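You operate a simulated robot arm through the tools that you are given. There is no shell and no other tool. Be economical: measure what you need, move in short steps, check, and stop when the job is done.

Carry out the task below with a simulated two-armed robot. There is one attempt and no reset: what you move stays moved.

TASK
Dry the size 42 foot form from the wall shelf in the drying cabinet.
Fine: upper shelf, door closed; switch on, wait for DRY, switch off.

It is judged by the outcome, as a careful person would: the job done as asked, and still so three seconds after it is handed in. It fails if anything else is knocked over, pushed out of place, dropped, spilled or broken.

THE ROBOT
Two 7-joint arms with two-finger parallel grippers on one trunk, on a base that drives. Base frame: it is fixed to the floor where the robot stands at the start and does not move with it; the origin is under the middle of the robot, x ahead of it, y to its left, z up. Lengths are in cm, angles in rad, forces in N, time in s.
The left shoulder is at the start at [6, 14.3, 91], the right one opposite. Each reaches about 88.7 cm from its shoulder. Places, roughly: black rotary switch [90, -30, 140]; drying cabinet door [90, -40, 90]; upper shelf of the drying cabinet [110, -30, 90]. Payload 1.57 kg a hand.
Tool frame (each hand has its own): the origin (TCP) lies between the finger pads and is the grasp point; the fingertips stand 3 cm ahead of it; z points along the fingers, y is the line along which they close. Largest opening 11 cm; finger width 2.4, thickness 1.2; the body of the gripper, 4.8 by 11.2 cm, starts 7.8 cm behind the TCP.
Orientation is that of the tool frame in the base frame, as a unit quaternion [w, x, y, z]. With the fingers straight down and closing along the base's y, the tool's x points along the base's -x, its y along +y and its z along -z.

THE INTERFACE
- The arms move only by the tool step_arm. It takes "left_motion", "right_motion" or both (then of equal length, played together; a hand with none holds still); each is a list of rows, each a list of 7 numbers: the finger opening in m, from 0 to 0.11, then the shift along the tool's x, y, z in m, then the turn, a rotation vector about the tool's x, y, z in degrees. In form: [[claw, tx, ty, tz, wx, wy, wz], ...]. A call has 1 to 12 rows; each row is the pose to reach, as a shift and turn from the pose commanded when the call began, along the tool's axes at that moment. Rows are played at 5 a second. More than 5 cm and 0.15 rad between two rows, or a gripper value outside its range, and nothing of the call is played. A pose out of reach is approached as far as the arm can. The call stops where the force on the tool passes 90 N (or 10 N more than at its start, if that is more) or the arm is blocked; 0.2 s more then pass. Each finger travels about 4.5 cm/s and halts on what it meets, pressing with about 23 N; the grip force reading is that of the motor and also rises with nothing between the fingers. The clock runs only during rows and for 0.2 s after the last one: add rows that repeat a pose to give the fingers time. It gives the time, the measured TCP pose, the force on the tool (base axes), the opening and the grip force at its end, in the units of the frame above (readings bear some noise), with the torque about the TCP (base axes, N m) and any sound that the robot's microphone picked up, and new pictures: "show" is both (left out), scene, wrist or none (wrist: the cameras of the hands that moved).
- Cameras (640 x 400 px; columns grow to the right, rows downward): "scene" is now at [5.92, -0.58, 154.33]; the picture's right is [-0.08, -1.00, 0.00], its down [-0.53, 0.04, -0.84] and it looks along [0.84, -0.07, -0.54] (base axes); focal length 272 px, centre (320, 200). "left" rides on the left gripper at [7, -1.6, -14.1] in its tool frame; the picture's right is [0.23, 0.97, 0.00], its down [-0.85, 0.20, -0.48] and it looks along [-0.47, 0.11, 0.88] (tool axes); focal length 222 px, centre (320, 200). "right" rides on the right gripper at [7, 1.6, -14.1] in its tool frame; the picture's right is [-0.23, 0.97, 0.00], its down [-0.86, -0.20, -0.48] and it looks along [-0.47, -0.11, 0.88] (tool axes); focal length 222 px, centre (320, 200). There is no depth. A picture from a camera that has moved, and an enlarged one, comes with that camera's place and axes in the base frame and with its lens.
- raise_lower(by): slides the trunk up (or, below 0, down) by that many cm; the arms and the scene camera ride with it, the base frame stays. It gives what a move gives, with no picture.
- roll_base(legs): drives the robot by 1 to 6 legs, each [ahead, left, turn to the left] in cm, cm and rad, along the robot's own axes; the way and the turn of a leg run together, so that a leg with both is an arc; at most 150 cm and 3.142 rad a leg. The arms and the cameras ride along, it lands a little off, and it stops where it bumps. It gives what a move gives, and a new picture of the scene camera.
- turn_head(pan, tilt): turns the head with the scene camera to pan (to the left, within 1.501 rad either way) and tilt (down, from -0.506 to 1.204), counted from straight ahead of the robot. It gives what a move gives, and a new picture of the scene camera.
- zoom(camera, box): a new picture of the part [left, top, right, bottom] of that camera's present view, enlarged. It takes no simulated time.
- finish_job(): hands the job in; it is judged then, once.

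Go step by step. Nothing tells you exact positions but the pictures and the camera data: compare them with the known pose of the tool, close in by small moves and look again before you grip or let go. The budget is 120 turns and 260 pictures, counting those below and the enlarged ones. Unless the task says otherwise, let go and move clear before handing in, and close with one line.

The tools are called after "Call:" as a command line: name --argument value ..., lists and objects as JSON in quotes. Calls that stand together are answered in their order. step_arm: Moves the arms, as the interface text tells. Its arguments: {"type":"object","properties":{"left_motion":{"type":"array","items":{"type":"array","items":{"type":"number"}}},"right_motion":{"type":"array","items":{"type":"array","items":{"type":"number"}}},"show":{"type":"string","enum":["both","scene","wrist","none"]}},"required":[]} The other tools are called the same way: raise_lower (by) slides the trunk up or down; roll_base (legs) drives the base; turn_head (pan, tilt) turns the head that bears the scene camera; zoom (camera, box) takes an enlarged picture of a part of a camera's view; finish_job () hands the job in.

At the start:

```text
time_s: 0.0
left_tcp_pos: [62.19, 14.71, 99.88]
left_ee_rot: [0.0, 0.001, 1.0, 0.0]
left_wrist_force: [0.4, 0.3, 0.2]
left_ft_torque: [0.0, -0.01, -0.01]
left_grip_width: 11.02
left_gripper_force: 0.0
right_tcp_pos: [45.78, -25.22, 99.97]
right_ee_rot: [0.0, 0.001, 1.0, -0.001]
right_wrist_force: [0.6, 0.1, 0.7]
right_ft_torque: [0.01, 0.0, 0.02]
right_grip_width: 10.99
right_gripper_force: 0.0
trunk travel left (down, up): [-50.9, 8.1]
robot x, y, heading: [0.36, -0.11, -0.002]
head pan, tilt: [-0.082, 0.565]
```

scene: 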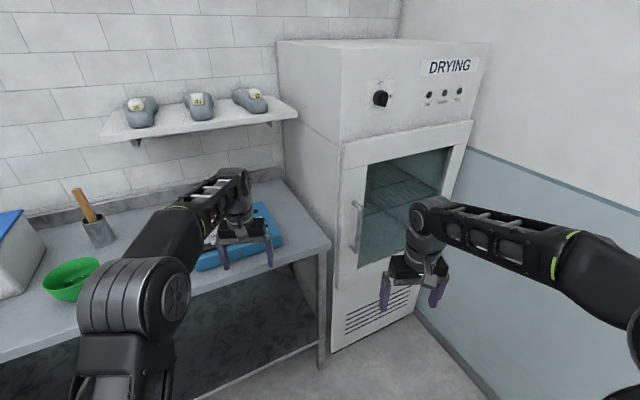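
right: 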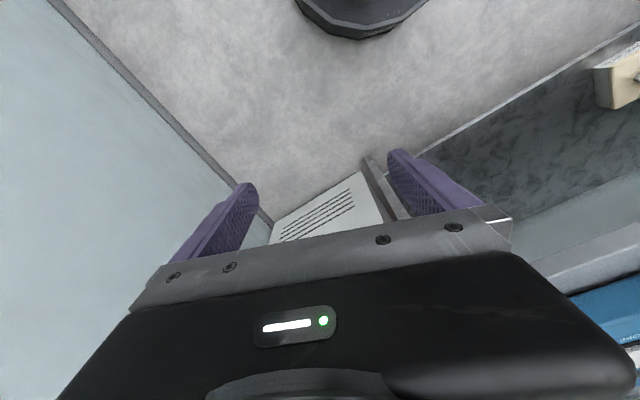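
left: 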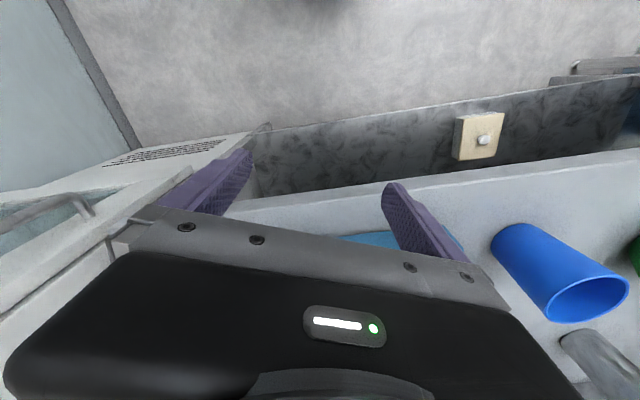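

I see three foot forms on the wall shelf, the cabinet with a door (handle at its left edge) and a panel with a switch and lamps. I'll zoom in to read the labels and the panel.

Call:
zoom --camera "scene" --box '[100, 70, 300, 195]'

Call:
zoom --camera "scene" --box '[330, 40, 490, 140]'

Call:
zoom --camera "scene" --box '[320, 130, 480, 280]'

```text
3.20 times, centred on (200, 132) of scene
camera zoom: at [5.92, -0.58, 154.33], right [-0.08, -1.0, 0.0], down [-0.53, 0.04, -0.84], along [0.84, -0.07, -0.54], focal length 869 px, centre (704, 416)
```

zoom: 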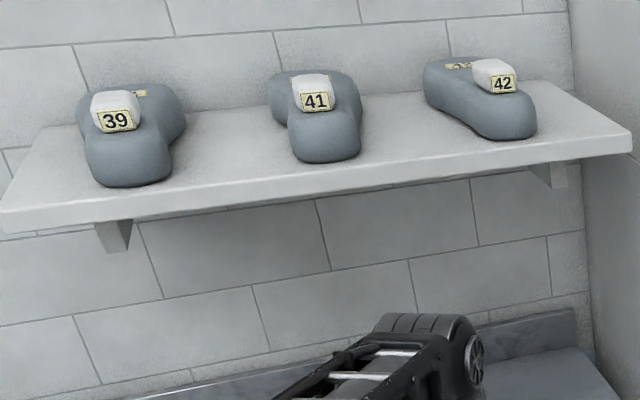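

```text
4.00 times, centred on (410, 90) of scene
camera zoom: at [5.92, -0.58, 154.33], right [-0.08, -1.0, 0.0], down [-0.53, 0.04, -0.84], along [0.84, -0.07, -0.54], focal length 1086 px, centre (-40, 640)
```

zoom: 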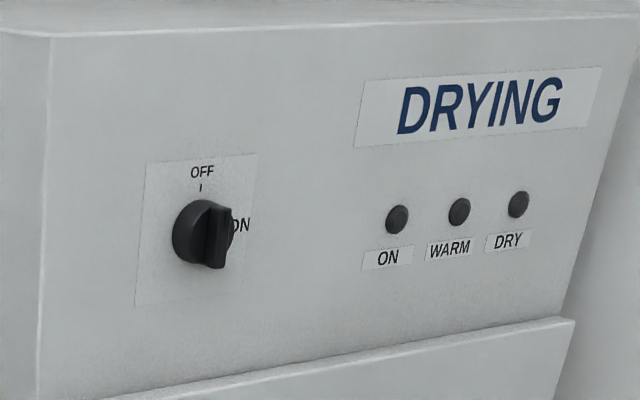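

```text
2.67 times, centred on (400, 205) of scene
camera zoom: at [5.92, -0.58, 154.33], right [-0.08, -1.0, 0.0], down [-0.53, 0.04, -0.84], along [0.84, -0.07, -0.54], focal length 724 px, centre (107, 187)
```

zoom: 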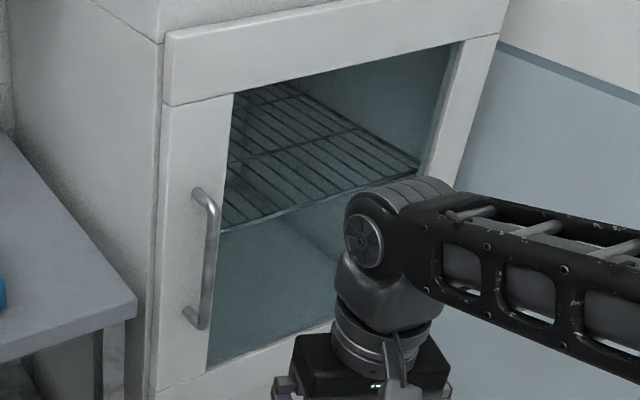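

The room is turned about 0.33 rad to my left; the cabinet front runs roughly from [90,-14] to [107,-68]. I'll turn the base to face it squarely, then re-measure.

Call:
roll_base --legs '[[0, 0, 0.33]]'

Call:
turn_head --pan 0 --tilt 0.4

```text
time_s: 1.4
left_tcp_pos: [54.07, 34.11, 100.04]
left_ee_rot: [0.0, -0.165, 0.986, -0.001]
left_wrist_force: [-0.5, 0.6, 0.4]
left_ft_torque: [-0.01, -0.01, 0.01]
left_grip_width: 10.99
left_gripper_force: 0.0
right_tcp_pos: [51.37, -8.91, 99.98]
right_ee_rot: [0.0, -0.165, 0.986, -0.001]
right_wrist_force: [-0.5, -0.8, 0.7]
right_ft_torque: [0.0, 0.03, 0.0]
right_grip_width: 11.0
right_gripper_force: 0.1
trunk travel left (down, up): [-50.9, 8.1]
robot x, y, heading: [0.19, -0.11, 0.333]
head pan, tilt: [-0.082, 0.565]
camera scene: at [5.83, 1.43, 154.33], right [0.25, -0.97, 0.0], down [-0.52, -0.13, -0.84], along [0.82, 0.21, -0.54], focal length 272 px, centre (320, 200)
```

scene: 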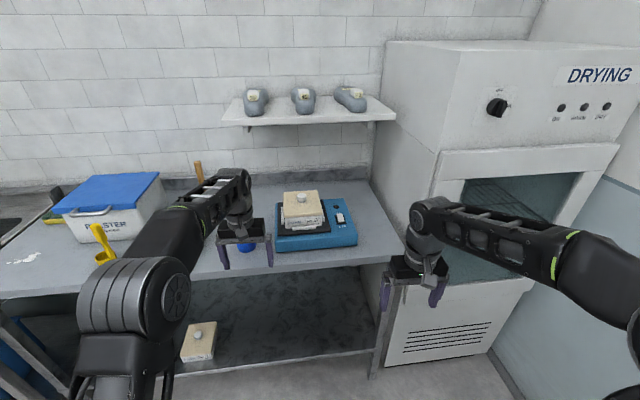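

```text
time_s: 2.1
left_tcp_pos: [54.01, 34.16, 99.93]
left_ee_rot: [0.0, -0.164, 0.986, 0.0]
left_wrist_force: [-0.1, 0.4, 0.2]
left_ft_torque: [-0.01, 0.01, 0.0]
left_grip_width: 11.01
left_gripper_force: 0.1
right_tcp_pos: [51.44, -8.84, 99.99]
right_ee_rot: [-0.001, -0.164, 0.986, 0.0]
right_wrist_force: [0.6, -0.1, -0.1]
right_ft_torque: [0.01, -0.06, 0.04]
right_grip_width: 10.99
right_gripper_force: 0.1
trunk travel left (down, up): [-50.9, 8.1]
robot x, y, heading: [0.08, 0.15, 0.33]
head pan, tilt: [0.0, 0.4]
camera scene: at [5.93, 2.19, 155.84], right [0.33, -0.95, 0.0], down [-0.37, -0.13, -0.92], along [0.87, 0.3, -0.39], focal length 272 px, centre (320, 200)
```

scene: 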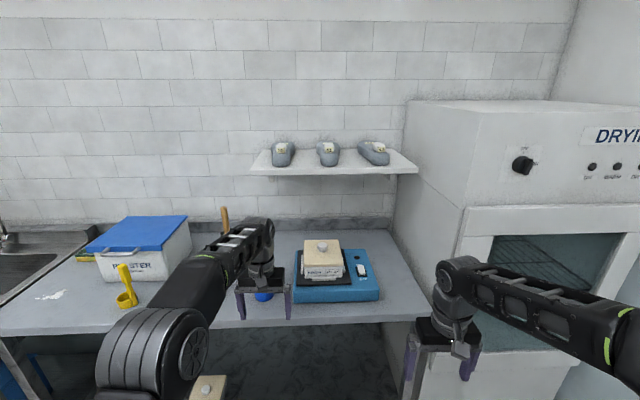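

The bench and cabinet are now square to me. The door handle is a vertical bar around 77 cm ahead and 48 cm right, z 76–100. I'll tuck the left arm and pitch the right hand to point forward.

Call:
step_arm --left_motion '[[0.11, 0.02, 0, 0, 0, 0, 0], [0.11, 0.04, 0.01, 0, 0, 0, 0], [0.11, 0.06, 0.02, 0, 0, 0, 0], [0.11, 0.08, 0.03, 0, 0, 0, 0], [0.11, 0.1, 0.04, 0, 0, 0, 0], [0.11, 0.12, 0.05, 0, 0, 0, 0], [0.11, 0.14, 0.06, 0, 0, 0, 0], [0.11, 0.16, 0.07, 0, 0, 0, 0], [0.11, 0.18, 0.08, 0, 0, 0, 0], [0.11, 0.2, 0.08, 0, 0, 0, 0], [0.11, 0.2, 0.08, 0, 0, 0, 0], [0.11, 0.2, 0.08, 0, 0, 0, 0]]' --right_motion '[[0.11, 0, 0, 0, 0, -8, 0], [0.11, 0, 0, 0.01, 0, -16, 0], [0.11, 0, 0, 0.02, 0, -24, 0], [0.11, 0, 0, 0.03, 0, -32, 0], [0.11, 0, 0, 0.04, 0, -40, 0], [0.11, 0, 0, 0.05, 0, -48, 0], [0.11, 0, 0, 0.06, 0, -56, 0], [0.11, 0, 0, 0.07, 0, -64, 0], [0.11, 0, 0, 0.08, 0, -72, 0], [0.11, 0, 0, 0.09, 0, -80, 0], [0.11, 0, 0, 0.1, 0, -88, 0], [0.11, 0, 0, 0.11, 0, -90, 0]]'

```text
time_s: 4.8
left_tcp_pos: [32.55, 35.2, 99.9]
left_ee_rot: [0.0, -0.165, 0.986, 0.0]
left_wrist_force: [0.4, -0.4, -0.3]
left_ft_torque: [-0.01, 0.0, 0.0]
left_grip_width: 11.0
left_gripper_force: 0.1
right_tcp_pos: [56.59, -0.53, 92.49]
right_ee_rot: [0.691, -0.109, 0.707, 0.106]
right_wrist_force: [-0.4, 0.8, -0.2]
right_ft_torque: [0.02, 0.0, 0.0]
right_grip_width: 10.99
right_gripper_force: 0.0
right hand out of reach, approached as far as the arm can: row 6, 7, 8, 9, 10, 11, 12
trunk travel left (down, up): [-50.9, 8.1]
robot x, y, heading: [-0.22, -0.04, 0.34]
head pan, tilt: [0.0, 0.4]
camera scene: at [5.98, 2.21, 155.84], right [0.33, -0.95, 0.0], down [-0.37, -0.13, -0.92], along [0.87, 0.3, -0.39], focal length 272 px, centre (320, 200)
camera right: at [42.29, -3.31, 85.84], right [-0.29, 0.93, 0.23], down [-0.38, -0.33, 0.87], along [0.88, 0.16, 0.45], focal length 222 px, centre (320, 200)
camera left: at [26.47, 31.24, 114.12], right [-0.53, 0.85, 0.0], down [0.74, 0.47, 0.48], along [0.41, 0.25, -0.88], focal length 222 px, centre (320, 200)
```

scene: 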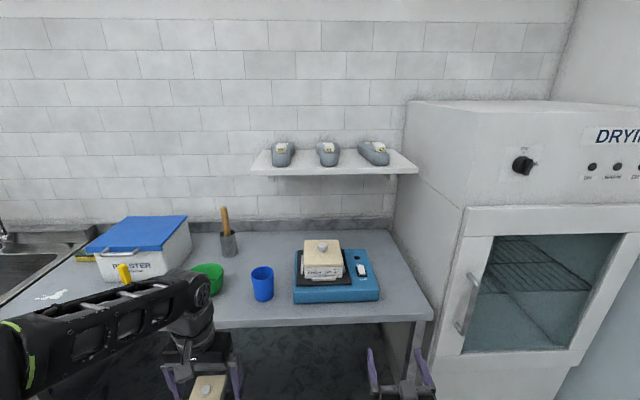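
right: 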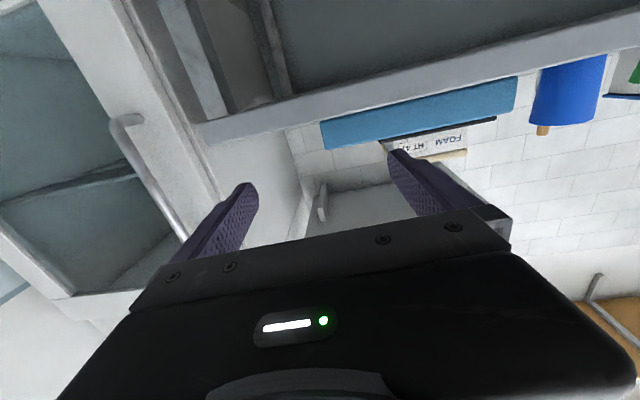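
left: 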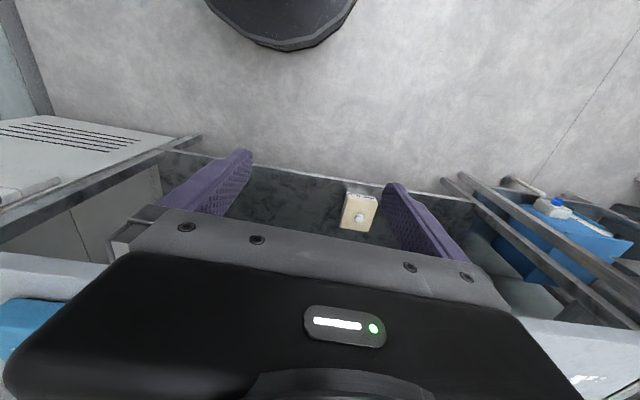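

Right hand now points forward. I'll roll sideways 25 cm so the handle sits in front of the right arm, then look again.

Call:
roll_base --legs '[[0, -28, 0]]'

Call:
turn_head --pan -0.3 --tilt 0.5

Call:
zoom --camera "right" --box '[0, 0, 640, 400]'

```text
time_s: 6.7
left_tcp_pos: [41.76, 8.29, 100.01]
left_ee_rot: [0.0, -0.163, 0.987, 0.001]
left_wrist_force: [-0.2, 0.3, -0.1]
left_ft_torque: [0.0, -0.01, -0.03]
left_grip_width: 11.0
left_gripper_force: 0.0
right_tcp_pos: [65.56, -27.41, 92.56]
right_ee_rot: [0.69, -0.107, 0.708, 0.105]
right_wrist_force: [0.1, -0.1, 0.9]
right_ft_torque: [-0.01, 0.02, -0.01]
right_grip_width: 11.02
right_gripper_force: 0.0
trunk travel left (down, up): [-50.9, 8.1]
robot x, y, heading: [9.22, -26.48, 0.332]
head pan, tilt: [0.0, 0.4]
camera scene: at [15.11, -24.62, 155.85], right [0.32, -0.95, 0.0], down [-0.37, -0.12, -0.92], along [0.87, 0.3, -0.39], focal length 272 px, centre (320, 200)
```

scene: 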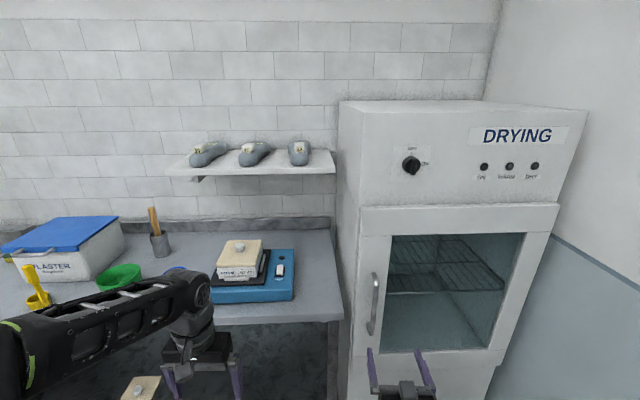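

```text
time_s: 7.5
left_tcp_pos: [41.75, 8.42, 100.04]
left_ee_rot: [-0.001, -0.164, 0.987, 0.0]
left_wrist_force: [-0.2, 0.0, 0.5]
left_ft_torque: [-0.01, -0.03, 0.03]
left_grip_width: 11.0
left_gripper_force: 0.0
right_tcp_pos: [65.6, -27.26, 92.54]
right_ee_rot: [0.69, -0.108, 0.708, 0.105]
right_wrist_force: [-0.7, 0.7, 0.0]
right_ft_torque: [-0.02, 0.02, 0.01]
right_grip_width: 11.0
right_gripper_force: 0.0
trunk travel left (down, up): [-50.9, 8.1]
robot x, y, heading: [9.54, -26.77, 0.328]
head pan, tilt: [-0.3, 0.499]
camera scene: at [15.4, -27.24, 154.94], right [0.03, -1.0, 0.0], down [-0.48, -0.01, -0.88], along [0.88, 0.03, -0.48], focal length 272 px, centre (320, 200)
```

scene: 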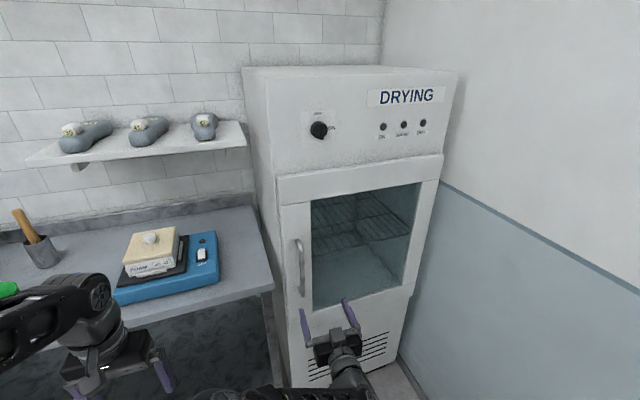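

```text
1.00 times, centred on (320, 200) of right (not enlarged: the box is as wide or as high as the picture)
camera zoom: at [51.4, -30.14, 85.85], right [-0.28, 0.93, 0.23], down [-0.38, -0.33, 0.87], along [0.88, 0.16, 0.44], focal length 222 px, centre (320, 200)
```

zoom: 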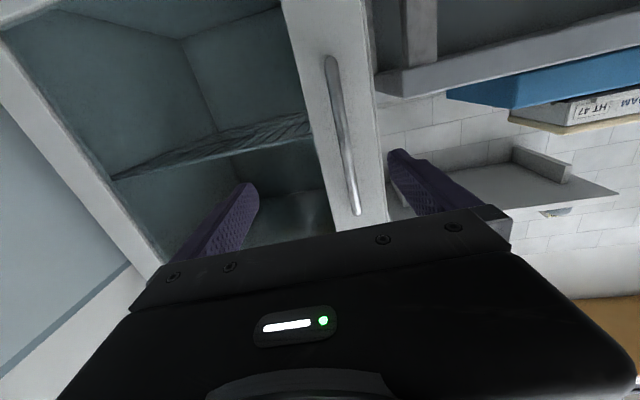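

The handle is around u≈45 (left of the hand by ~2 cm), z 75–100. I'll advance 17 cm with a slight shift left and down, then look.

Call:
step_arm --right_motion '[[0.11, 0.01, 0.005, 0.03, 0, 0, 0], [0.11, 0.02, 0.01, 0.06, 0, 0, 0], [0.11, 0.03, 0.015, 0.09, 0, 0, 0], [0.11, 0.04, 0.02, 0.12, 0, 0, 0], [0.11, 0.04, 0.02, 0.15, 0, 0, 0], [0.11, 0.04, 0.02, 0.17, 0, 0, 0], [0.11, 0.04, 0.02, 0.17, 0, 0, 0]]'

```text
time_s: 9.1
left_tcp_pos: [41.6, 8.36, 99.96]
left_ee_rot: [0.0, -0.163, 0.987, 0.0]
left_wrist_force: [-0.5, -0.1, 0.8]
left_ft_torque: [-0.03, 0.03, 0.01]
left_grip_width: 11.0
left_gripper_force: 0.1
right_tcp_pos: [79.95, -19.82, 89.82]
right_ee_rot: [0.69, -0.107, 0.709, 0.104]
right_wrist_force: [0.3, -0.4, 0.7]
right_ft_torque: [0.01, -0.02, -0.01]
right_grip_width: 11.01
right_gripper_force: 0.2
right hand out of reach, approached as far as the arm can: row 5, 6, 7
trunk travel left (down, up): [-50.9, 8.1]
robot x, y, heading: [9.12, -26.57, 0.327]
head pan, tilt: [-0.3, 0.499]
camera scene: at [15.4, -27.25, 154.93], right [0.03, -1.0, 0.0], down [-0.48, -0.01, -0.88], along [0.88, 0.02, -0.48], focal length 272 px, centre (320, 200)
camera right: at [65.59, -22.52, 83.13], right [-0.28, 0.93, 0.23], down [-0.38, -0.33, 0.87], along [0.88, 0.16, 0.44], focal length 222 px, centre (320, 200)
```

scene: 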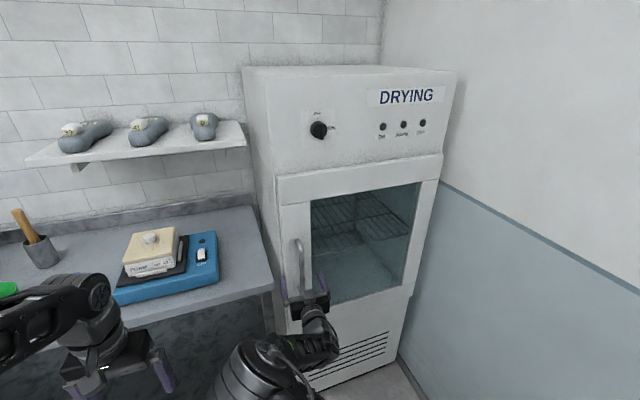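
right: 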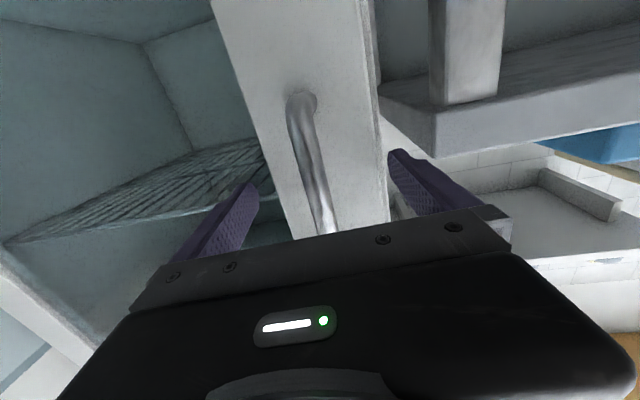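

The arm ran out of reach at about 7 cm short; the handle is centred between the fingers. I'll roll ahead 6.5 cm.

Call:
roll_base --legs '[[6.5, 0, 0]]'

Call:
zoom --camera "right" --box '[0, 0, 640, 400]'

```text
time_s: 9.9
left_tcp_pos: [42.84, 8.81, 100.11]
left_ee_rot: [0.003, -0.164, 0.987, 0.001]
left_wrist_force: [-0.2, 0.6, -0.1]
left_ft_torque: [0.03, 0.0, 0.02]
left_grip_width: 11.01
left_gripper_force: 0.1
right_tcp_pos: [80.38, -19.91, 90.1]
right_ee_rot: [0.693, -0.105, 0.706, 0.1]
right_wrist_force: [-36.2, -3.6, 14.0]
right_ft_torque: [-0.61, -1.01, -1.67]
right_grip_width: 10.43
right_gripper_force: 0.1
trunk travel left (down, up): [-50.9, 8.1]
robot x, y, heading: [10.78, -26.18, 0.326]
head pan, tilt: [-0.3, 0.499]
stopped in leg 1: the force on the tool passed its limit (the readings are from after the stop); the commanded pose is now the measured one
camera scene: at [16.12, -26.8, 154.96], right [0.03, -1.0, 0.0], down [-0.47, -0.01, -0.88], along [0.88, 0.02, -0.47], focal length 272 px, centre (320, 200)
```

scene: 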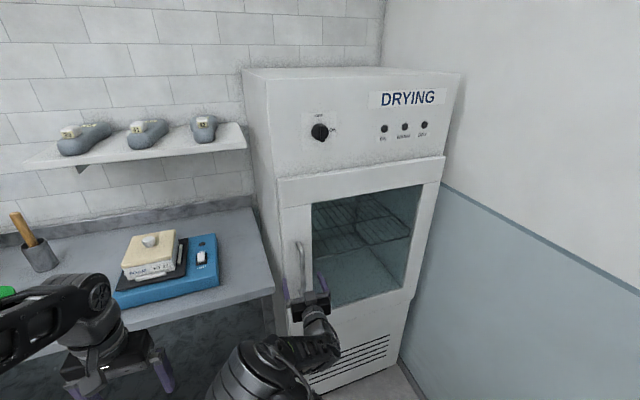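

```text
1.00 times, centred on (320, 200) of right (not enlarged: the box is as wide or as high as the picture)
camera zoom: at [66.22, -22.5, 83.29], right [-0.28, 0.94, 0.22], down [-0.39, -0.32, 0.87], along [0.88, 0.15, 0.45], focal length 222 px, centre (320, 200)
```

zoom: 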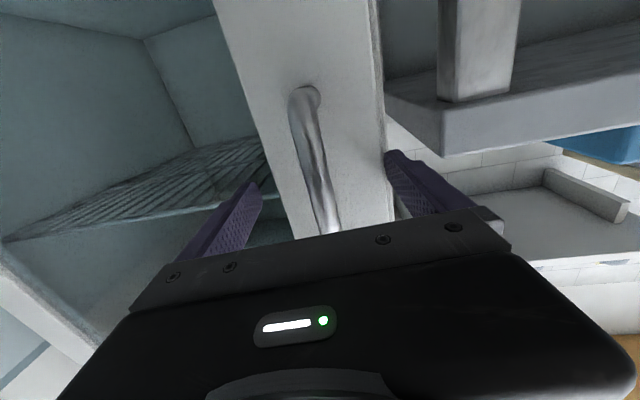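

Contact: the fingertips touch the door at about 72.6 ahead, so the handle is closer than reckoned, and it's between the fingers. Back off 1 cm and close.

Call:
step_arm --right_motion '[[0.11, 0, 0, -0.008, 0, 0, 0], [0.08, 0, 0, -0.01, 0, 0, 0], [0.05, 0, 0, -0.01, 0, 0, 0], [0.02, 0, 0, -0.01, 0, 0, 0], [0.0, 0, 0, -0.01, 0, 0, 0], [0.0, 0, 0, -0.01, 0, 0, 0], [0.0, 0, 0, -0.01, 0, 0, 0], [0.0, 0, 0, -0.01, 0, 0, 0], [0.0, 0, 0, -0.01, 0, 0, 0], [0.0, 0, 0, -0.01, 0, 0, 0], [0.0, 0, 0, -0.01, 0, 0, 0]]'

```text
time_s: 12.3
left_tcp_pos: [43.22, 9.16, 99.87]
left_ee_rot: [0.0, -0.163, 0.987, -0.001]
left_wrist_force: [0.2, -0.3, 0.1]
left_ft_torque: [0.0, 0.02, 0.0]
left_grip_width: 11.02
left_gripper_force: 0.1
right_tcp_pos: [79.83, -19.47, 89.52]
right_ee_rot: [0.689, -0.107, 0.709, 0.101]
right_wrist_force: [-13.6, 29.4, -4.4]
right_ft_torque: [0.19, -0.26, 0.15]
right_grip_width: 9.15
right_gripper_force: 23.1
trunk travel left (down, up): [-50.9, 8.1]
robot x, y, heading: [10.49, -25.88, 0.331]
head pan, tilt: [-0.3, 0.499]
camera scene: at [16.79, -26.33, 154.94], right [0.03, -1.0, 0.0], down [-0.48, -0.02, -0.88], along [0.88, 0.02, -0.48], focal length 272 px, centre (320, 200)
camera right: at [65.55, -22.27, 82.93], right [-0.28, 0.93, 0.22], down [-0.37, -0.32, 0.87], along [0.88, 0.16, 0.44], focal length 222 px, centre (320, 200)
```

scene: 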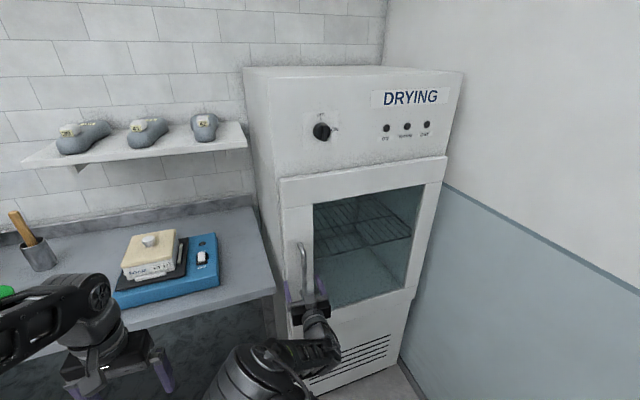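
right: 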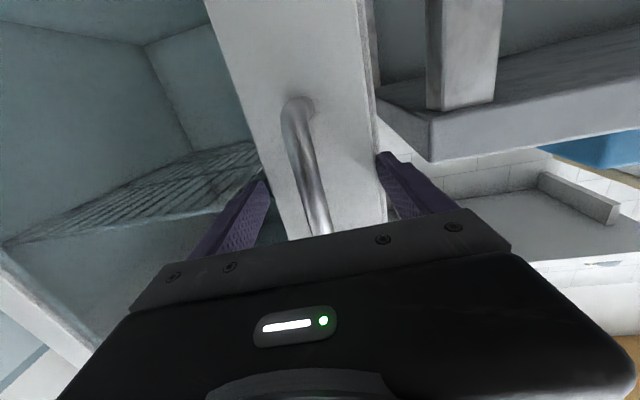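

The fingers closed on 9 cm — the left one is likely against the door's edge. I'll reopen, back out 3 cm and close again to catch only the bar.

Call:
step_arm --right_motion '[[0.11, 0, 0, 0, 0, 0, 0], [0.11, 0, 0, -0.015, 0, 0, 0], [0.11, 0, 0, -0.025, 0, 0, 0], [0.08, 0, 0, -0.025, 0, 0, 0], [0.05, 0, 0, -0.025, 0, 0, 0], [0.02, 0, 0, -0.025, 0, 0, 0], [0.0, 0, 0, -0.025, 0, 0, 0], [0.0, 0, 0, -0.025, 0, 0, 0], [0.0, 0, 0, -0.025, 0, 0, 0], [0.0, 0, 0, -0.025, 0, 0, 0], [0.0, 0, 0, -0.025, 0, 0, 0], [0.0, 0, 0, -0.025, 0, 0, 0]]' --show "wrist"

```text
time_s: 14.9
left_tcp_pos: [43.25, 9.23, 99.78]
left_ee_rot: [0.0, -0.164, 0.987, -0.002]
left_wrist_force: [-0.5, 0.9, 1.2]
left_ft_torque: [0.01, -0.01, -0.02]
left_grip_width: 10.98
left_gripper_force: 0.0
right_tcp_pos: [77.18, -19.39, 89.71]
right_ee_rot: [0.689, -0.115, 0.707, 0.109]
right_wrist_force: [-18.9, 41.8, -2.1]
right_ft_torque: [0.03, -0.01, 1.58]
right_grip_width: 6.83
right_gripper_force: 23.1
trunk travel left (down, up): [-50.9, 8.1]
robot x, y, heading: [11.06, -26.22, 0.33]
head pan, tilt: [-0.3, 0.499]
camera right: at [63.0, -22.47, 83.04], right [-0.3, 0.93, 0.22], down [-0.37, -0.33, 0.87], along [0.88, 0.17, 0.44], focal length 222 px, centre (320, 200)
```

right: 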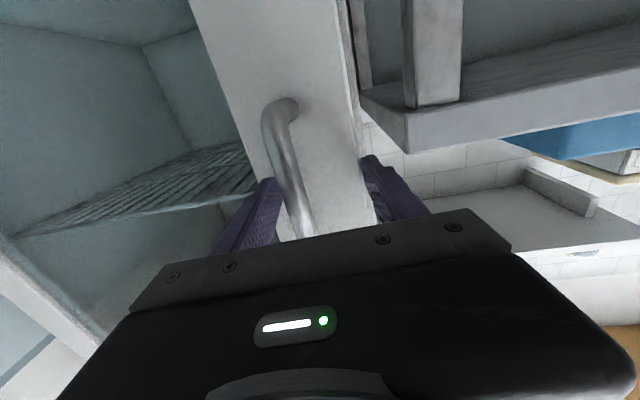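

Still catching the door's edge. The bar is about 2 cm to the right, so I'll open, back out 2.5 cm, shift right 2 cm and look.

Call:
step_arm --right_motion '[[0.11, 0, 0, 0, 0, 0, 0], [0.11, 0, 0, -0.01, 0, 0, 0], [0.11, 0, 0, -0.025, 0, 0, 0], [0.09, 0, -0.02, -0.025, 0, 0, 0], [0.06, 0, -0.02, -0.025, 0, 0, 0], [0.06, 0, -0.02, -0.025, 0, 0, 0], [0.06, 0, -0.02, -0.025, 0, 0, 0]]'

Call:
zoom --camera "scene" --box '[260, 220, 380, 340]'

```text
time_s: 16.5
left_tcp_pos: [43.34, 8.78, 100.02]
left_ee_rot: [0.0, -0.162, 0.987, 0.0]
left_wrist_force: [-0.1, -0.9, -0.6]
left_ft_torque: [-0.02, -0.01, 0.05]
left_grip_width: 11.01
left_gripper_force: 0.0
right_tcp_pos: [75.76, -23.46, 89.71]
right_ee_rot: [0.69, -0.104, 0.71, 0.1]
right_wrist_force: [0.6, 0.3, -0.1]
right_ft_torque: [0.02, -0.02, -0.02]
right_grip_width: 5.99
right_gripper_force: 0.0
trunk travel left (down, up): [-50.9, 8.1]
robot x, y, heading: [10.72, -26.22, 0.326]
head pan, tilt: [-0.3, 0.499]
camera scene: at [16.92, -26.71, 154.93], right [0.03, -1.0, 0.0], down [-0.48, -0.01, -0.88], along [0.88, 0.02, -0.48], focal length 272 px, centre (320, 200)
camera right: at [61.48, -26.11, 83.13], right [-0.27, 0.94, 0.23], down [-0.38, -0.32, 0.87], along [0.88, 0.15, 0.44], focal length 222 px, centre (320, 200)
```

scene: 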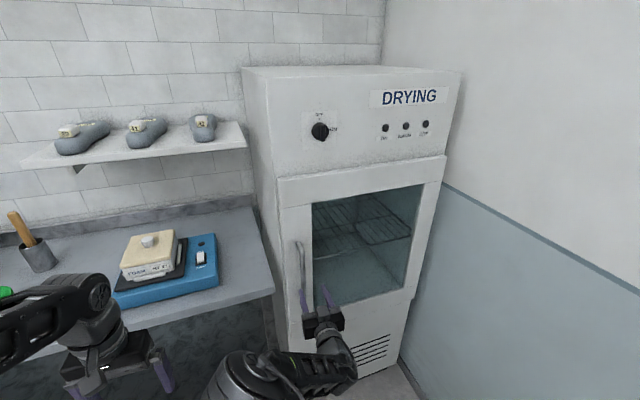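
right: 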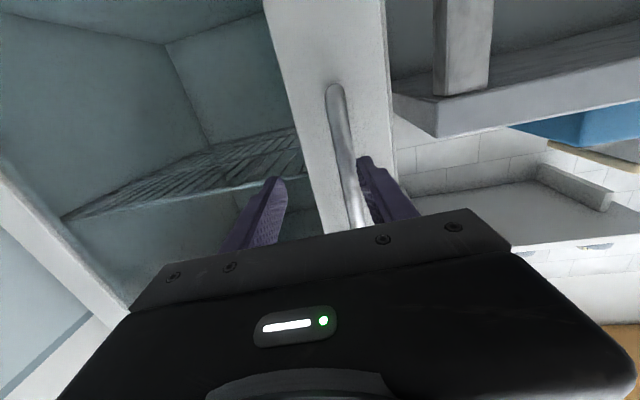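

```text
3.33 times, centred on (320, 280) of scene
camera zoom: at [16.92, -26.71, 154.93], right [0.03, -1.0, 0.0], down [-0.48, -0.01, -0.88], along [0.88, 0.02, -0.48], focal length 905 px, centre (320, -67)
```

zoom: 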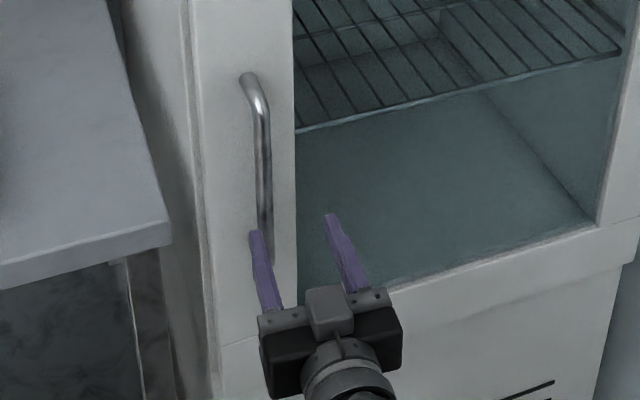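

The bar is just inside the left finger. I'll shift left 1.8 cm and close.

Call:
step_arm --right_motion '[[0.06, 0, 0.01, 0, 0, 0, 0], [0.06, 0, 0.018, 0, 0, 0, 0], [0.04, 0, 0.018, 0, 0, 0, 0], [0.02, 0, 0.018, 0, 0, 0, 0], [0.0, 0, 0.018, 0, 0, 0, 0], [0.0, 0, 0.018, 0, 0, 0, 0], [0.0, 0, 0.018, 0, 0, 0, 0], [0.0, 0, 0.018, 0, 0, 0, 0]]' --show "wrist"

```text
time_s: 18.3
left_tcp_pos: [43.25, 8.83, 99.98]
left_ee_rot: [0.0, -0.163, 0.987, 0.0]
left_wrist_force: [0.4, -0.1, -0.7]
left_ft_torque: [0.03, 0.04, 0.02]
left_grip_width: 11.0
left_gripper_force: 0.1
right_tcp_pos: [75.27, -21.76, 89.81]
right_ee_rot: [0.691, -0.104, 0.709, 0.1]
right_wrist_force: [-0.2, 0.0, 0.1]
right_ft_torque: [0.02, 0.02, 0.0]
right_grip_width: 0.0
right_gripper_force: 21.5
trunk travel left (down, up): [-50.9, 8.1]
robot x, y, heading: [10.65, -26.04, 0.321]
head pan, tilt: [-0.3, 0.499]
camera right: at [60.98, -24.37, 83.12], right [-0.27, 0.94, 0.23], down [-0.38, -0.32, 0.87], along [0.88, 0.15, 0.44], focal length 222 px, centre (320, 200)
```

right: 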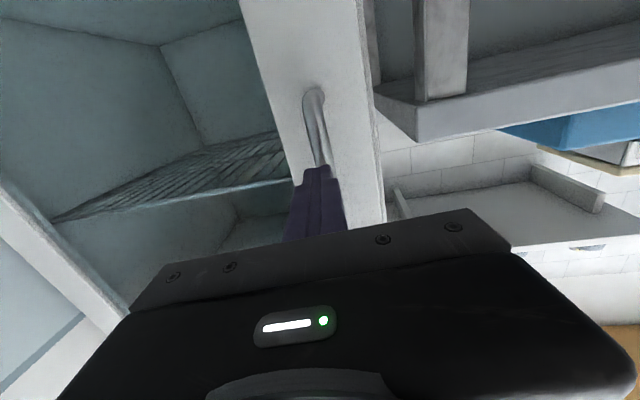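

The fingers closed just short of the bar, which is straight ahead. Triangulating, the door face is near 69–70, so I'll open to 5 cm, go 2 cm deeper and close.

Call:
step_arm --right_motion '[[0.05, 0, 0, 0, 0, 0, 0], [0.05, 0, 0, 0, 0, 0, 0], [0.05, 0, 0, 0, 0, 0, 0], [0.05, 0, 0, 0, 0, 0, 0], [0.05, 0, 0, 0.012, 0, 0, 0], [0.05, 0, 0, 0.022, 0, 0, 0], [0.03, 0, 0, 0.022, 0, 0, 0], [0.0, 0, 0, 0.022, 0, 0, 0], [0.0, 0, 0, 0.022, 0, 0, 0], [0.0, 0, 0, 0.022, 0, 0, 0], [0.0, 0, 0, 0.022, 0, 0, 0]]' --show "wrist"

```text
time_s: 20.7
left_tcp_pos: [43.32, 9.04, 99.87]
left_ee_rot: [0.0, -0.163, 0.987, -0.001]
left_wrist_force: [0.1, -0.8, -0.8]
left_ft_torque: [0.0, -0.02, -0.03]
left_grip_width: 10.98
left_gripper_force: 0.0
right_tcp_pos: [77.25, -20.48, 89.7]
right_ee_rot: [0.69, -0.107, 0.709, 0.102]
right_wrist_force: [-11.8, 21.9, -4.3]
right_ft_torque: [0.4, -0.25, 0.49]
right_grip_width: 1.6
right_gripper_force: 31.0
trunk travel left (down, up): [-50.9, 8.1]
robot x, y, heading: [10.72, -26.07, 0.326]
head pan, tilt: [-0.3, 0.499]
camera right: at [62.95, -23.32, 83.1], right [-0.28, 0.93, 0.22], down [-0.38, -0.32, 0.87], along [0.88, 0.16, 0.44], focal length 222 px, centre (320, 200)
```

right: 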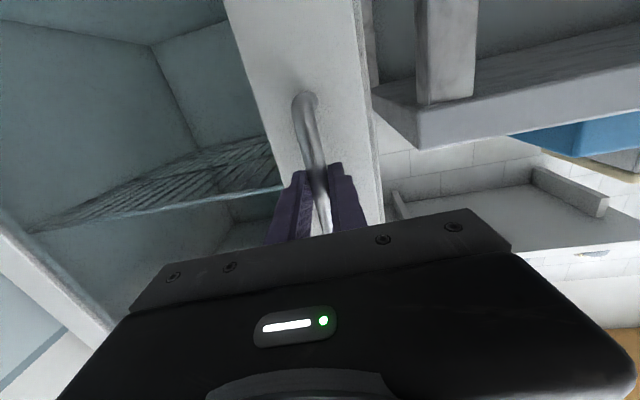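

I hold the bar (1.6 cm). The hinge is on the right side, about 45 cm from the bar. I'll pull on an arc to about 20°.

Call:
step_arm --right_motion '[[0, 0, -0.001, -0.019, -1.5, 0, 0], [0, 0, -0.004, -0.038, -3, 0, 0], [0, 0, -0.008, -0.058, -4.5, 0, 0], [0, 0, -0.015, -0.077, -6, 0, 0], [0, 0, -0.02, -0.096, -7.5, 0, 0], [0, 0, -0.027, -0.114, -9, 0, 0], [0, 0, -0.034, -0.132, -10.5, 0, 0], [0, 0, -0.042, -0.15, -12, 0, 0], [0, 0, -0.042, -0.15, -12, 0, 0]]'

```text
time_s: 22.3
left_tcp_pos: [43.84, 8.12, 100.0]
left_ee_rot: [-0.001, -0.159, 0.987, 0.001]
left_wrist_force: [-0.1, 0.4, -0.9]
left_ft_torque: [-0.03, -0.03, -0.04]
left_grip_width: 10.98
left_gripper_force: 0.0
right_tcp_pos: [68.96, -25.86, 92.63]
right_ee_rot: [0.67, -0.131, 0.721, 0.118]
right_wrist_force: [31.0, -39.8, -13.6]
right_ft_torque: [-0.37, 1.0, -1.25]
right_grip_width: 1.53
right_gripper_force: 31.1
right hand out of reach, approached as far as the arm can: row 4, 5, 6, 7
trunk travel left (down, up): [-50.9, 8.1]
robot x, y, heading: [10.71, -26.3, 0.313]
head pan, tilt: [-0.3, 0.499]
stopped in row 7 (right hand): the force on the tool passed its limit (the readings are from after the stop); the commanded pose is now the measured one
camera scene: at [17.43, -27.36, 154.94], right [0.02, -1.0, 0.0], down [-0.48, -0.01, -0.88], along [0.88, 0.02, -0.48], focal length 272 px, centre (320, 200)
camera right: at [54.49, -29.66, 86.64], right [-0.32, 0.92, 0.22], down [-0.32, -0.33, 0.89], along [0.89, 0.22, 0.4], focal length 222 px, centre (320, 200)
```

scene: 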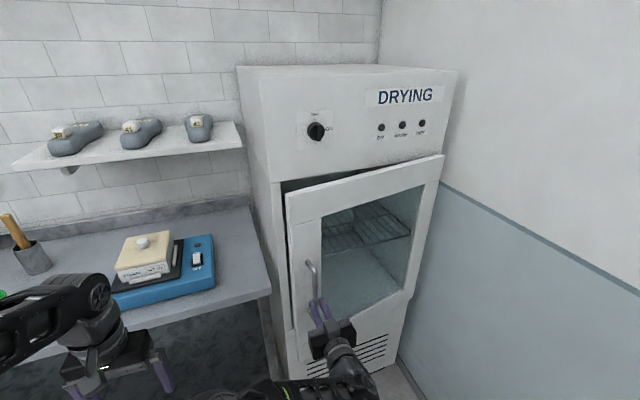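
right: 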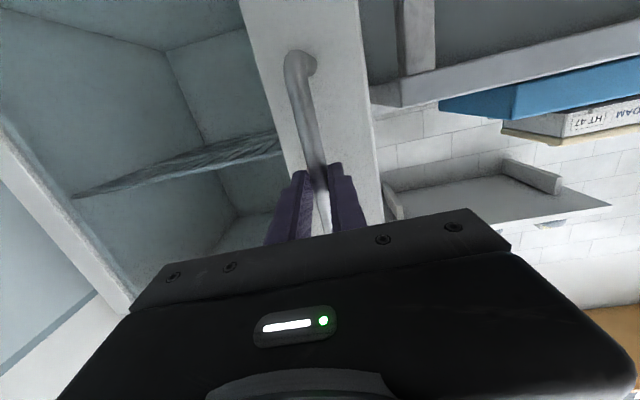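

The door is about 13° open and the arm can't fold further, so I'll use the base to continue the arc backwards-right.

Call:
roll_base --legs '[[-4.8, -1.9, 0], [-6.7, -4.0, 0], [-5.5, -5.0, 0]]'

```text
time_s: 24.5
left_tcp_pos: [30.94, -7.21, 100.07]
left_ee_rot: [0.0, -0.16, 0.987, 0.0]
left_wrist_force: [-0.5, -0.5, 0.0]
left_ft_torque: [0.04, -0.04, 0.02]
left_grip_width: 10.99
left_gripper_force: 0.0
right_tcp_pos: [55.67, -40.2, 93.07]
right_ee_rot: [0.673, -0.141, 0.714, 0.131]
right_wrist_force: [0.3, -0.9, 0.9]
right_ft_torque: [0.02, 0.02, 0.01]
right_grip_width: 0.0
right_gripper_force: 21.8
trunk travel left (down, up): [-50.9, 8.1]
robot x, y, heading: [-1.82, -41.73, 0.324]
head pan, tilt: [-0.3, 0.499]
camera scene: at [4.31, -42.74, 154.94], right [0.02, -1.0, 0.0], down [-0.48, -0.01, -0.88], along [0.88, 0.02, -0.48], focal length 272 px, centre (320, 200)
```

scene: 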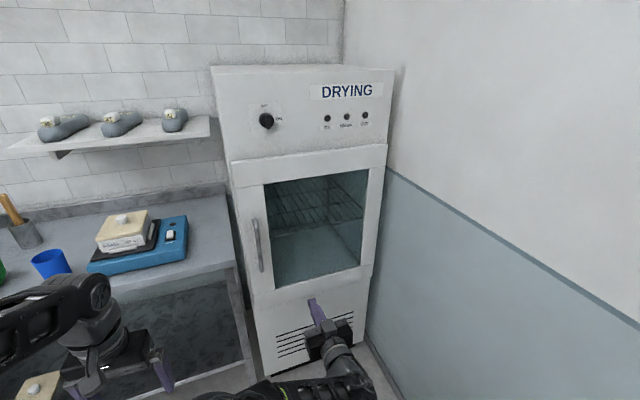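

The bar slipped out and the door looks closed again. Let me look closer.

Call:
zoom --camera "scene" --box '[200, 60, 400, 310]'

```text
1.60 times, centred on (300, 185) of scene
camera zoom: at [4.31, -42.74, 154.94], right [0.02, -1.0, 0.0], down [-0.48, -0.01, -0.88], along [0.88, 0.02, -0.48], focal length 434 px, centre (352, 224)
```

zoom: 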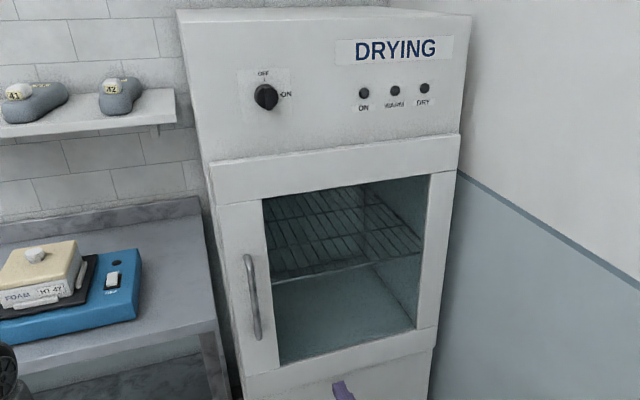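

It slipped because the bar sat only at the fingertips. I'll reopen to 5 cm, return in front of the handle, and take a deeper grip.

Call:
step_arm --right_motion '[[0.05, 0, 0, 0, 0, 0, 0], [0.05, 0.02, 0, 0, 3.5, 3, 0], [0.05, 0.03, 0, 0, 3.5, 3, 0], [0.05, 0.03, 0, 0, 3.5, 3, 0], [0.05, 0.03, 0, 0, 3.5, 3, 0]]' --show "none"

Call:
roll_base --legs '[[12, 12, 0], [12, 0, 0]]'

Call:
zoom --camera "right" --box '[0, 0, 640, 400]'

```text
time_s: 25.7
left_tcp_pos: [31.01, -7.15, 99.99]
left_ee_rot: [0.0, -0.161, 0.987, 0.0]
left_wrist_force: [-0.2, -0.8, 0.4]
left_ft_torque: [-0.02, 0.02, -0.02]
left_grip_width: 11.01
left_gripper_force: 0.1
right_tcp_pos: [55.62, -40.12, 90.04]
right_ee_rot: [0.658, -0.124, 0.735, 0.105]
right_wrist_force: [-0.3, -0.2, -0.5]
right_ft_torque: [-0.01, 0.0, 0.02]
right_grip_width: 5.03
right_gripper_force: 0.1
trunk travel left (down, up): [-50.9, 8.1]
robot x, y, heading: [-1.86, -41.81, 0.323]
head pan, tilt: [-0.3, 0.499]
```

```text
time_s: 28.0
left_tcp_pos: [50.14, 11.84, 99.82]
left_ee_rot: [-0.001, -0.159, 0.987, 0.0]
left_wrist_force: [0.6, -0.4, -0.7]
left_ft_torque: [-0.04, 0.01, 0.03]
left_grip_width: 11.01
left_gripper_force: 0.0
right_tcp_pos: [74.71, -21.25, 89.92]
right_ee_rot: [0.658, -0.124, 0.736, 0.105]
right_wrist_force: [0.5, 0.8, -0.9]
right_ft_torque: [0.0, -0.03, 0.02]
right_grip_width: 4.99
right_gripper_force: 0.0
trunk travel left (down, up): [-50.9, 8.1]
robot x, y, heading: [17.04, -23.15, 0.32]
head pan, tilt: [-0.3, 0.499]
camera scene: at [23.53, -23.52, 154.92], right [0.02, -1.0, 0.0], down [-0.48, -0.01, -0.88], along [0.88, 0.02, -0.48], focal length 272 px, centre (320, 200)
```

scene: 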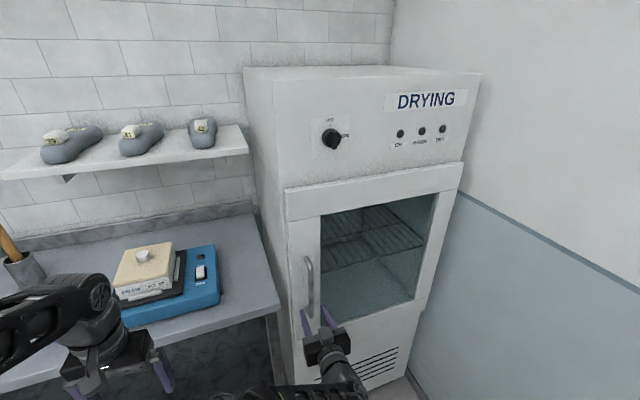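

```text
1.00 times, centred on (320, 200) of right (not enlarged: the box is as wide or as high as the picture)
camera zoom: at [60.03, -24.6, 84.55], right [-0.29, 0.93, 0.22], down [-0.3, -0.3, 0.91], along [0.91, 0.2, 0.36], focal length 222 px, centre (320, 200)
```

zoom: 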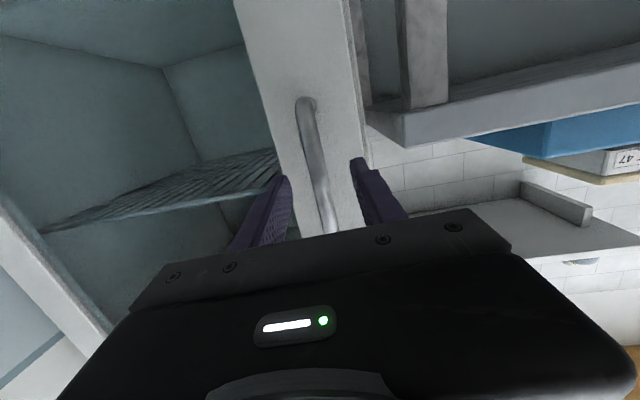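

The bar is centred between the fingers. Advance 4.8 cm and close.

Call:
step_arm --right_motion '[[0.05, 0, 0, 0.02, 0, 0, 0], [0.05, 0, 0, 0.035, 0, 0, 0], [0.05, 0, 0, 0.048, 0, 0, 0], [0.03, 0, 0, 0.048, 0, 0, 0], [0.0, 0, 0, 0.048, 0, 0, 0], [0.0, 0, 0, 0.048, 0, 0, 0], [0.0, 0, 0, 0.048, 0, 0, 0]]' --show "wrist"

```text
time_s: 29.6
left_tcp_pos: [50.1, 11.69, 99.92]
left_ee_rot: [0.0, -0.159, 0.987, 0.001]
left_wrist_force: [0.8, 0.7, 0.0]
left_ft_torque: [-0.01, -0.02, 0.02]
left_grip_width: 11.0
left_gripper_force: 0.1
right_tcp_pos: [79.18, -19.8, 89.45]
right_ee_rot: [0.659, -0.123, 0.735, 0.105]
right_wrist_force: [3.3, -7.8, 1.1]
right_ft_torque: [0.53, 0.36, 0.04]
right_grip_width: 1.58
right_gripper_force: 30.1
trunk travel left (down, up): [-50.9, 8.1]
robot x, y, heading: [17.38, -22.97, 0.321]
head pan, tilt: [-0.3, 0.499]
camera right: at [64.53, -23.22, 84.06], right [-0.29, 0.93, 0.22], down [-0.3, -0.3, 0.9], along [0.91, 0.19, 0.37], focal length 222 px, centre (320, 200)
```

right: 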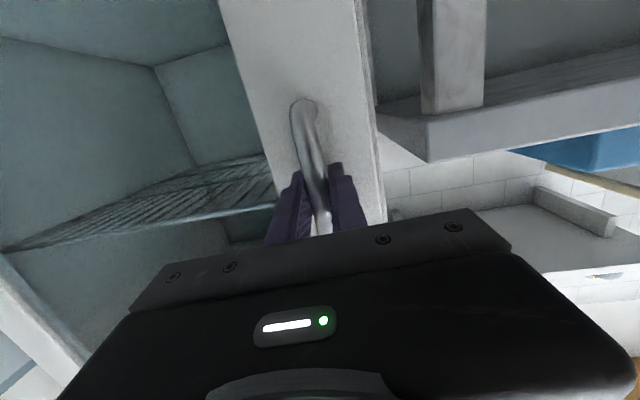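

Deep grip now. I'll drive the base back along the arc to about 25°.

Call:
roll_base --legs '[[-3.9, -0.5, 0], [-3.8, -1.0, 0], [-3.7, -1.2, 0], [-3.6, -1.5, 0], [-3.4, -1.9, 0]]'

```text
time_s: 32.4
left_tcp_pos: [34.77, -0.16, 99.98]
left_ee_rot: [-0.002, -0.159, 0.987, 0.002]
left_wrist_force: [0.0, -0.2, 0.7]
left_ft_torque: [0.06, 0.02, -0.01]
left_grip_width: 11.02
left_gripper_force: 0.0
right_tcp_pos: [64.06, -32.34, 89.37]
right_ee_rot: [0.659, -0.116, 0.737, 0.1]
right_wrist_force: [42.0, -34.9, -0.4]
right_ft_torque: [0.27, 0.3, 0.31]
right_grip_width: 1.57
right_gripper_force: 31.1
trunk travel left (down, up): [-50.9, 8.1]
robot x, y, heading: [1.31, -34.54, 0.318]
head pan, tilt: [-0.3, 0.499]
camera scene: at [8.3, -35.81, 154.91], right [0.02, -1.0, 0.0], down [-0.48, -0.01, -0.88], along [0.88, 0.02, -0.48], focal length 272 px, centre (320, 200)
```

scene: 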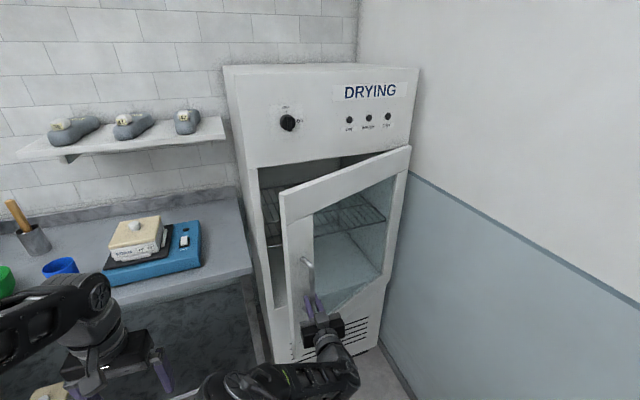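

About 25° open; the force is mostly sideways toward the hinge, so I'll continue with more rightward motion to ~35°.

Call:
roll_base --legs '[[-1.5, -2.5, 0], [-2.9, -2.2, 0], [-2.8, -2.4, 0]]'

```text
time_s: 34.2
left_tcp_pos: [29.54, -8.87, 100.04]
left_ee_rot: [0.002, -0.159, 0.987, -0.001]
left_wrist_force: [0.5, -0.1, 1.2]
left_ft_torque: [0.03, 0.02, 0.01]
left_grip_width: 11.01
left_gripper_force: 0.0
right_tcp_pos: [58.93, -40.64, 89.49]
right_ee_rot: [0.659, -0.121, 0.735, 0.101]
right_wrist_force: [-37.2, 19.8, -3.3]
right_ft_torque: [0.22, 0.72, 0.22]
right_grip_width: 1.57
right_gripper_force: 31.6
trunk travel left (down, up): [-50.9, 8.1]
robot x, y, heading: [-3.15, -43.4, 0.319]
head pan, tilt: [-0.3, 0.499]
camera scene: at [2.74, -44.1, 154.96], right [0.02, -1.0, 0.0], down [-0.48, -0.01, -0.88], along [0.88, 0.02, -0.48], focal length 272 px, centre (320, 200)
```

scene: 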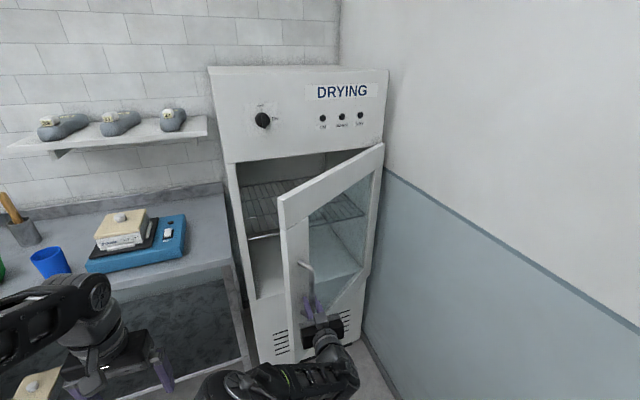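

About 38° open. I'll release and see whether the door stays.

Call:
step_arm --right_motion '[[0.04, 0, 0, 0, 0, 0, 0], [0.05, 0, 0, 0, 0, 0, 0], [0.05, 0, 0, -0.01, 0, 0, 0], [0.05, 0.02, 0, -0.03, 0, 0, 0], [0.05, 0.02, 0, -0.04, 0, 0, 0]]'

```text
time_s: 35.4
left_tcp_pos: [29.82, -8.84, 99.9]
left_ee_rot: [0.0, -0.16, 0.987, 0.0]
left_wrist_force: [-0.1, 0.1, 0.6]
left_ft_torque: [-0.03, -0.01, 0.03]
left_grip_width: 10.97
left_gripper_force: 0.1
right_tcp_pos: [55.13, -42.03, 87.94]
right_ee_rot: [0.658, -0.121, 0.737, 0.101]
right_wrist_force: [-0.3, -0.5, 0.6]
right_ft_torque: [0.01, -0.02, 0.0]
right_grip_width: 5.01
right_gripper_force: 0.1
trunk travel left (down, up): [-50.9, 8.1]
robot x, y, heading: [-3.02, -43.37, 0.322]
head pan, tilt: [-0.3, 0.499]
camera scene: at [3.19, -44.17, 154.94], right [0.02, -1.0, 0.0], down [-0.48, -0.01, -0.88], along [0.88, 0.02, -0.48], focal length 272 px, centre (320, 200)
camera right: at [40.38, -45.28, 82.55], right [-0.28, 0.94, 0.22], down [-0.3, -0.3, 0.91], along [0.91, 0.19, 0.36], focal length 222 px, centre (320, 200)
```

scene: 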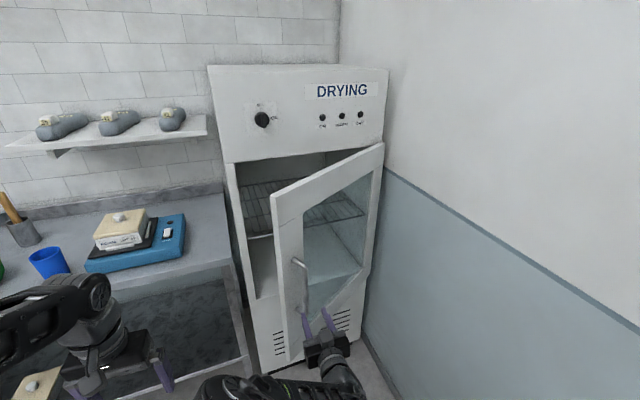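
right: 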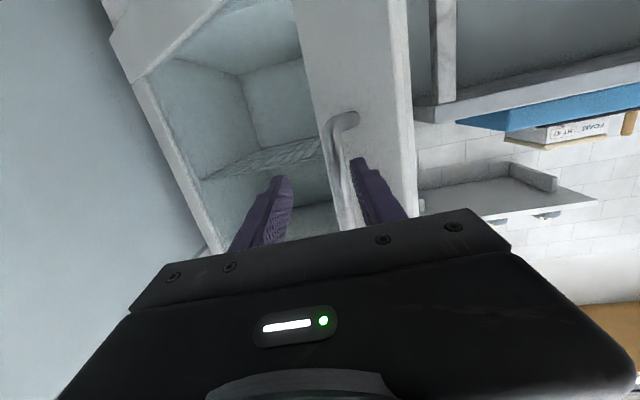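

The door may be drifting. I'll wait about 1 s and look again.

Call:
step_arm --right_motion '[[0.05, 0, 0, -0.01, 0, 0, 0], [0.05, 0, 0, -0.02, 0, 0, 0], [0.05, 0, 0, -0.02, 0, 0, 0], [0.05, 0, 0, -0.02, 0, 0, 0], [0.05, 0, 0, -0.02, 0, 0, 0]]' --show "scene"

```text
time_s: 36.6
left_tcp_pos: [29.8, -8.87, 100.0]
left_ee_rot: [-0.001, -0.159, 0.987, 0.001]
left_wrist_force: [0.8, -0.2, 0.3]
left_ft_torque: [-0.02, 0.0, -0.03]
left_grip_width: 10.98
left_gripper_force: 0.0
right_tcp_pos: [53.35, -42.67, 88.08]
right_ee_rot: [0.657, -0.121, 0.737, 0.102]
right_wrist_force: [0.8, -0.4, 0.1]
right_ft_torque: [0.0, -0.04, 0.02]
right_grip_width: 5.01
right_gripper_force: 0.0
trunk travel left (down, up): [-50.9, 8.1]
robot x, y, heading: [-3.48, -43.66, 0.32]
head pan, tilt: [-0.3, 0.499]
camera scene: at [3.22, -44.19, 154.93], right [0.02, -1.0, 0.0], down [-0.48, -0.01, -0.88], along [0.88, 0.02, -0.48], focal length 272 px, centre (320, 200)
```

scene: 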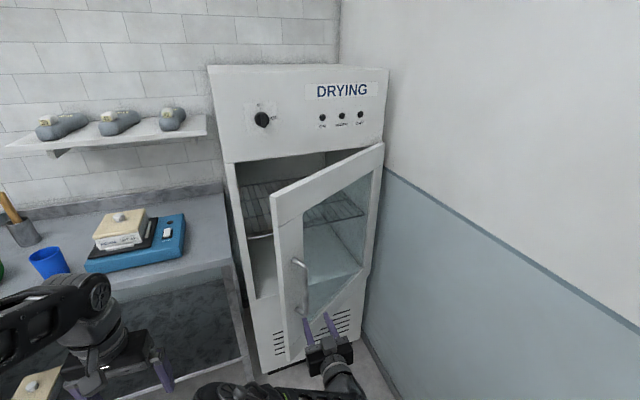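

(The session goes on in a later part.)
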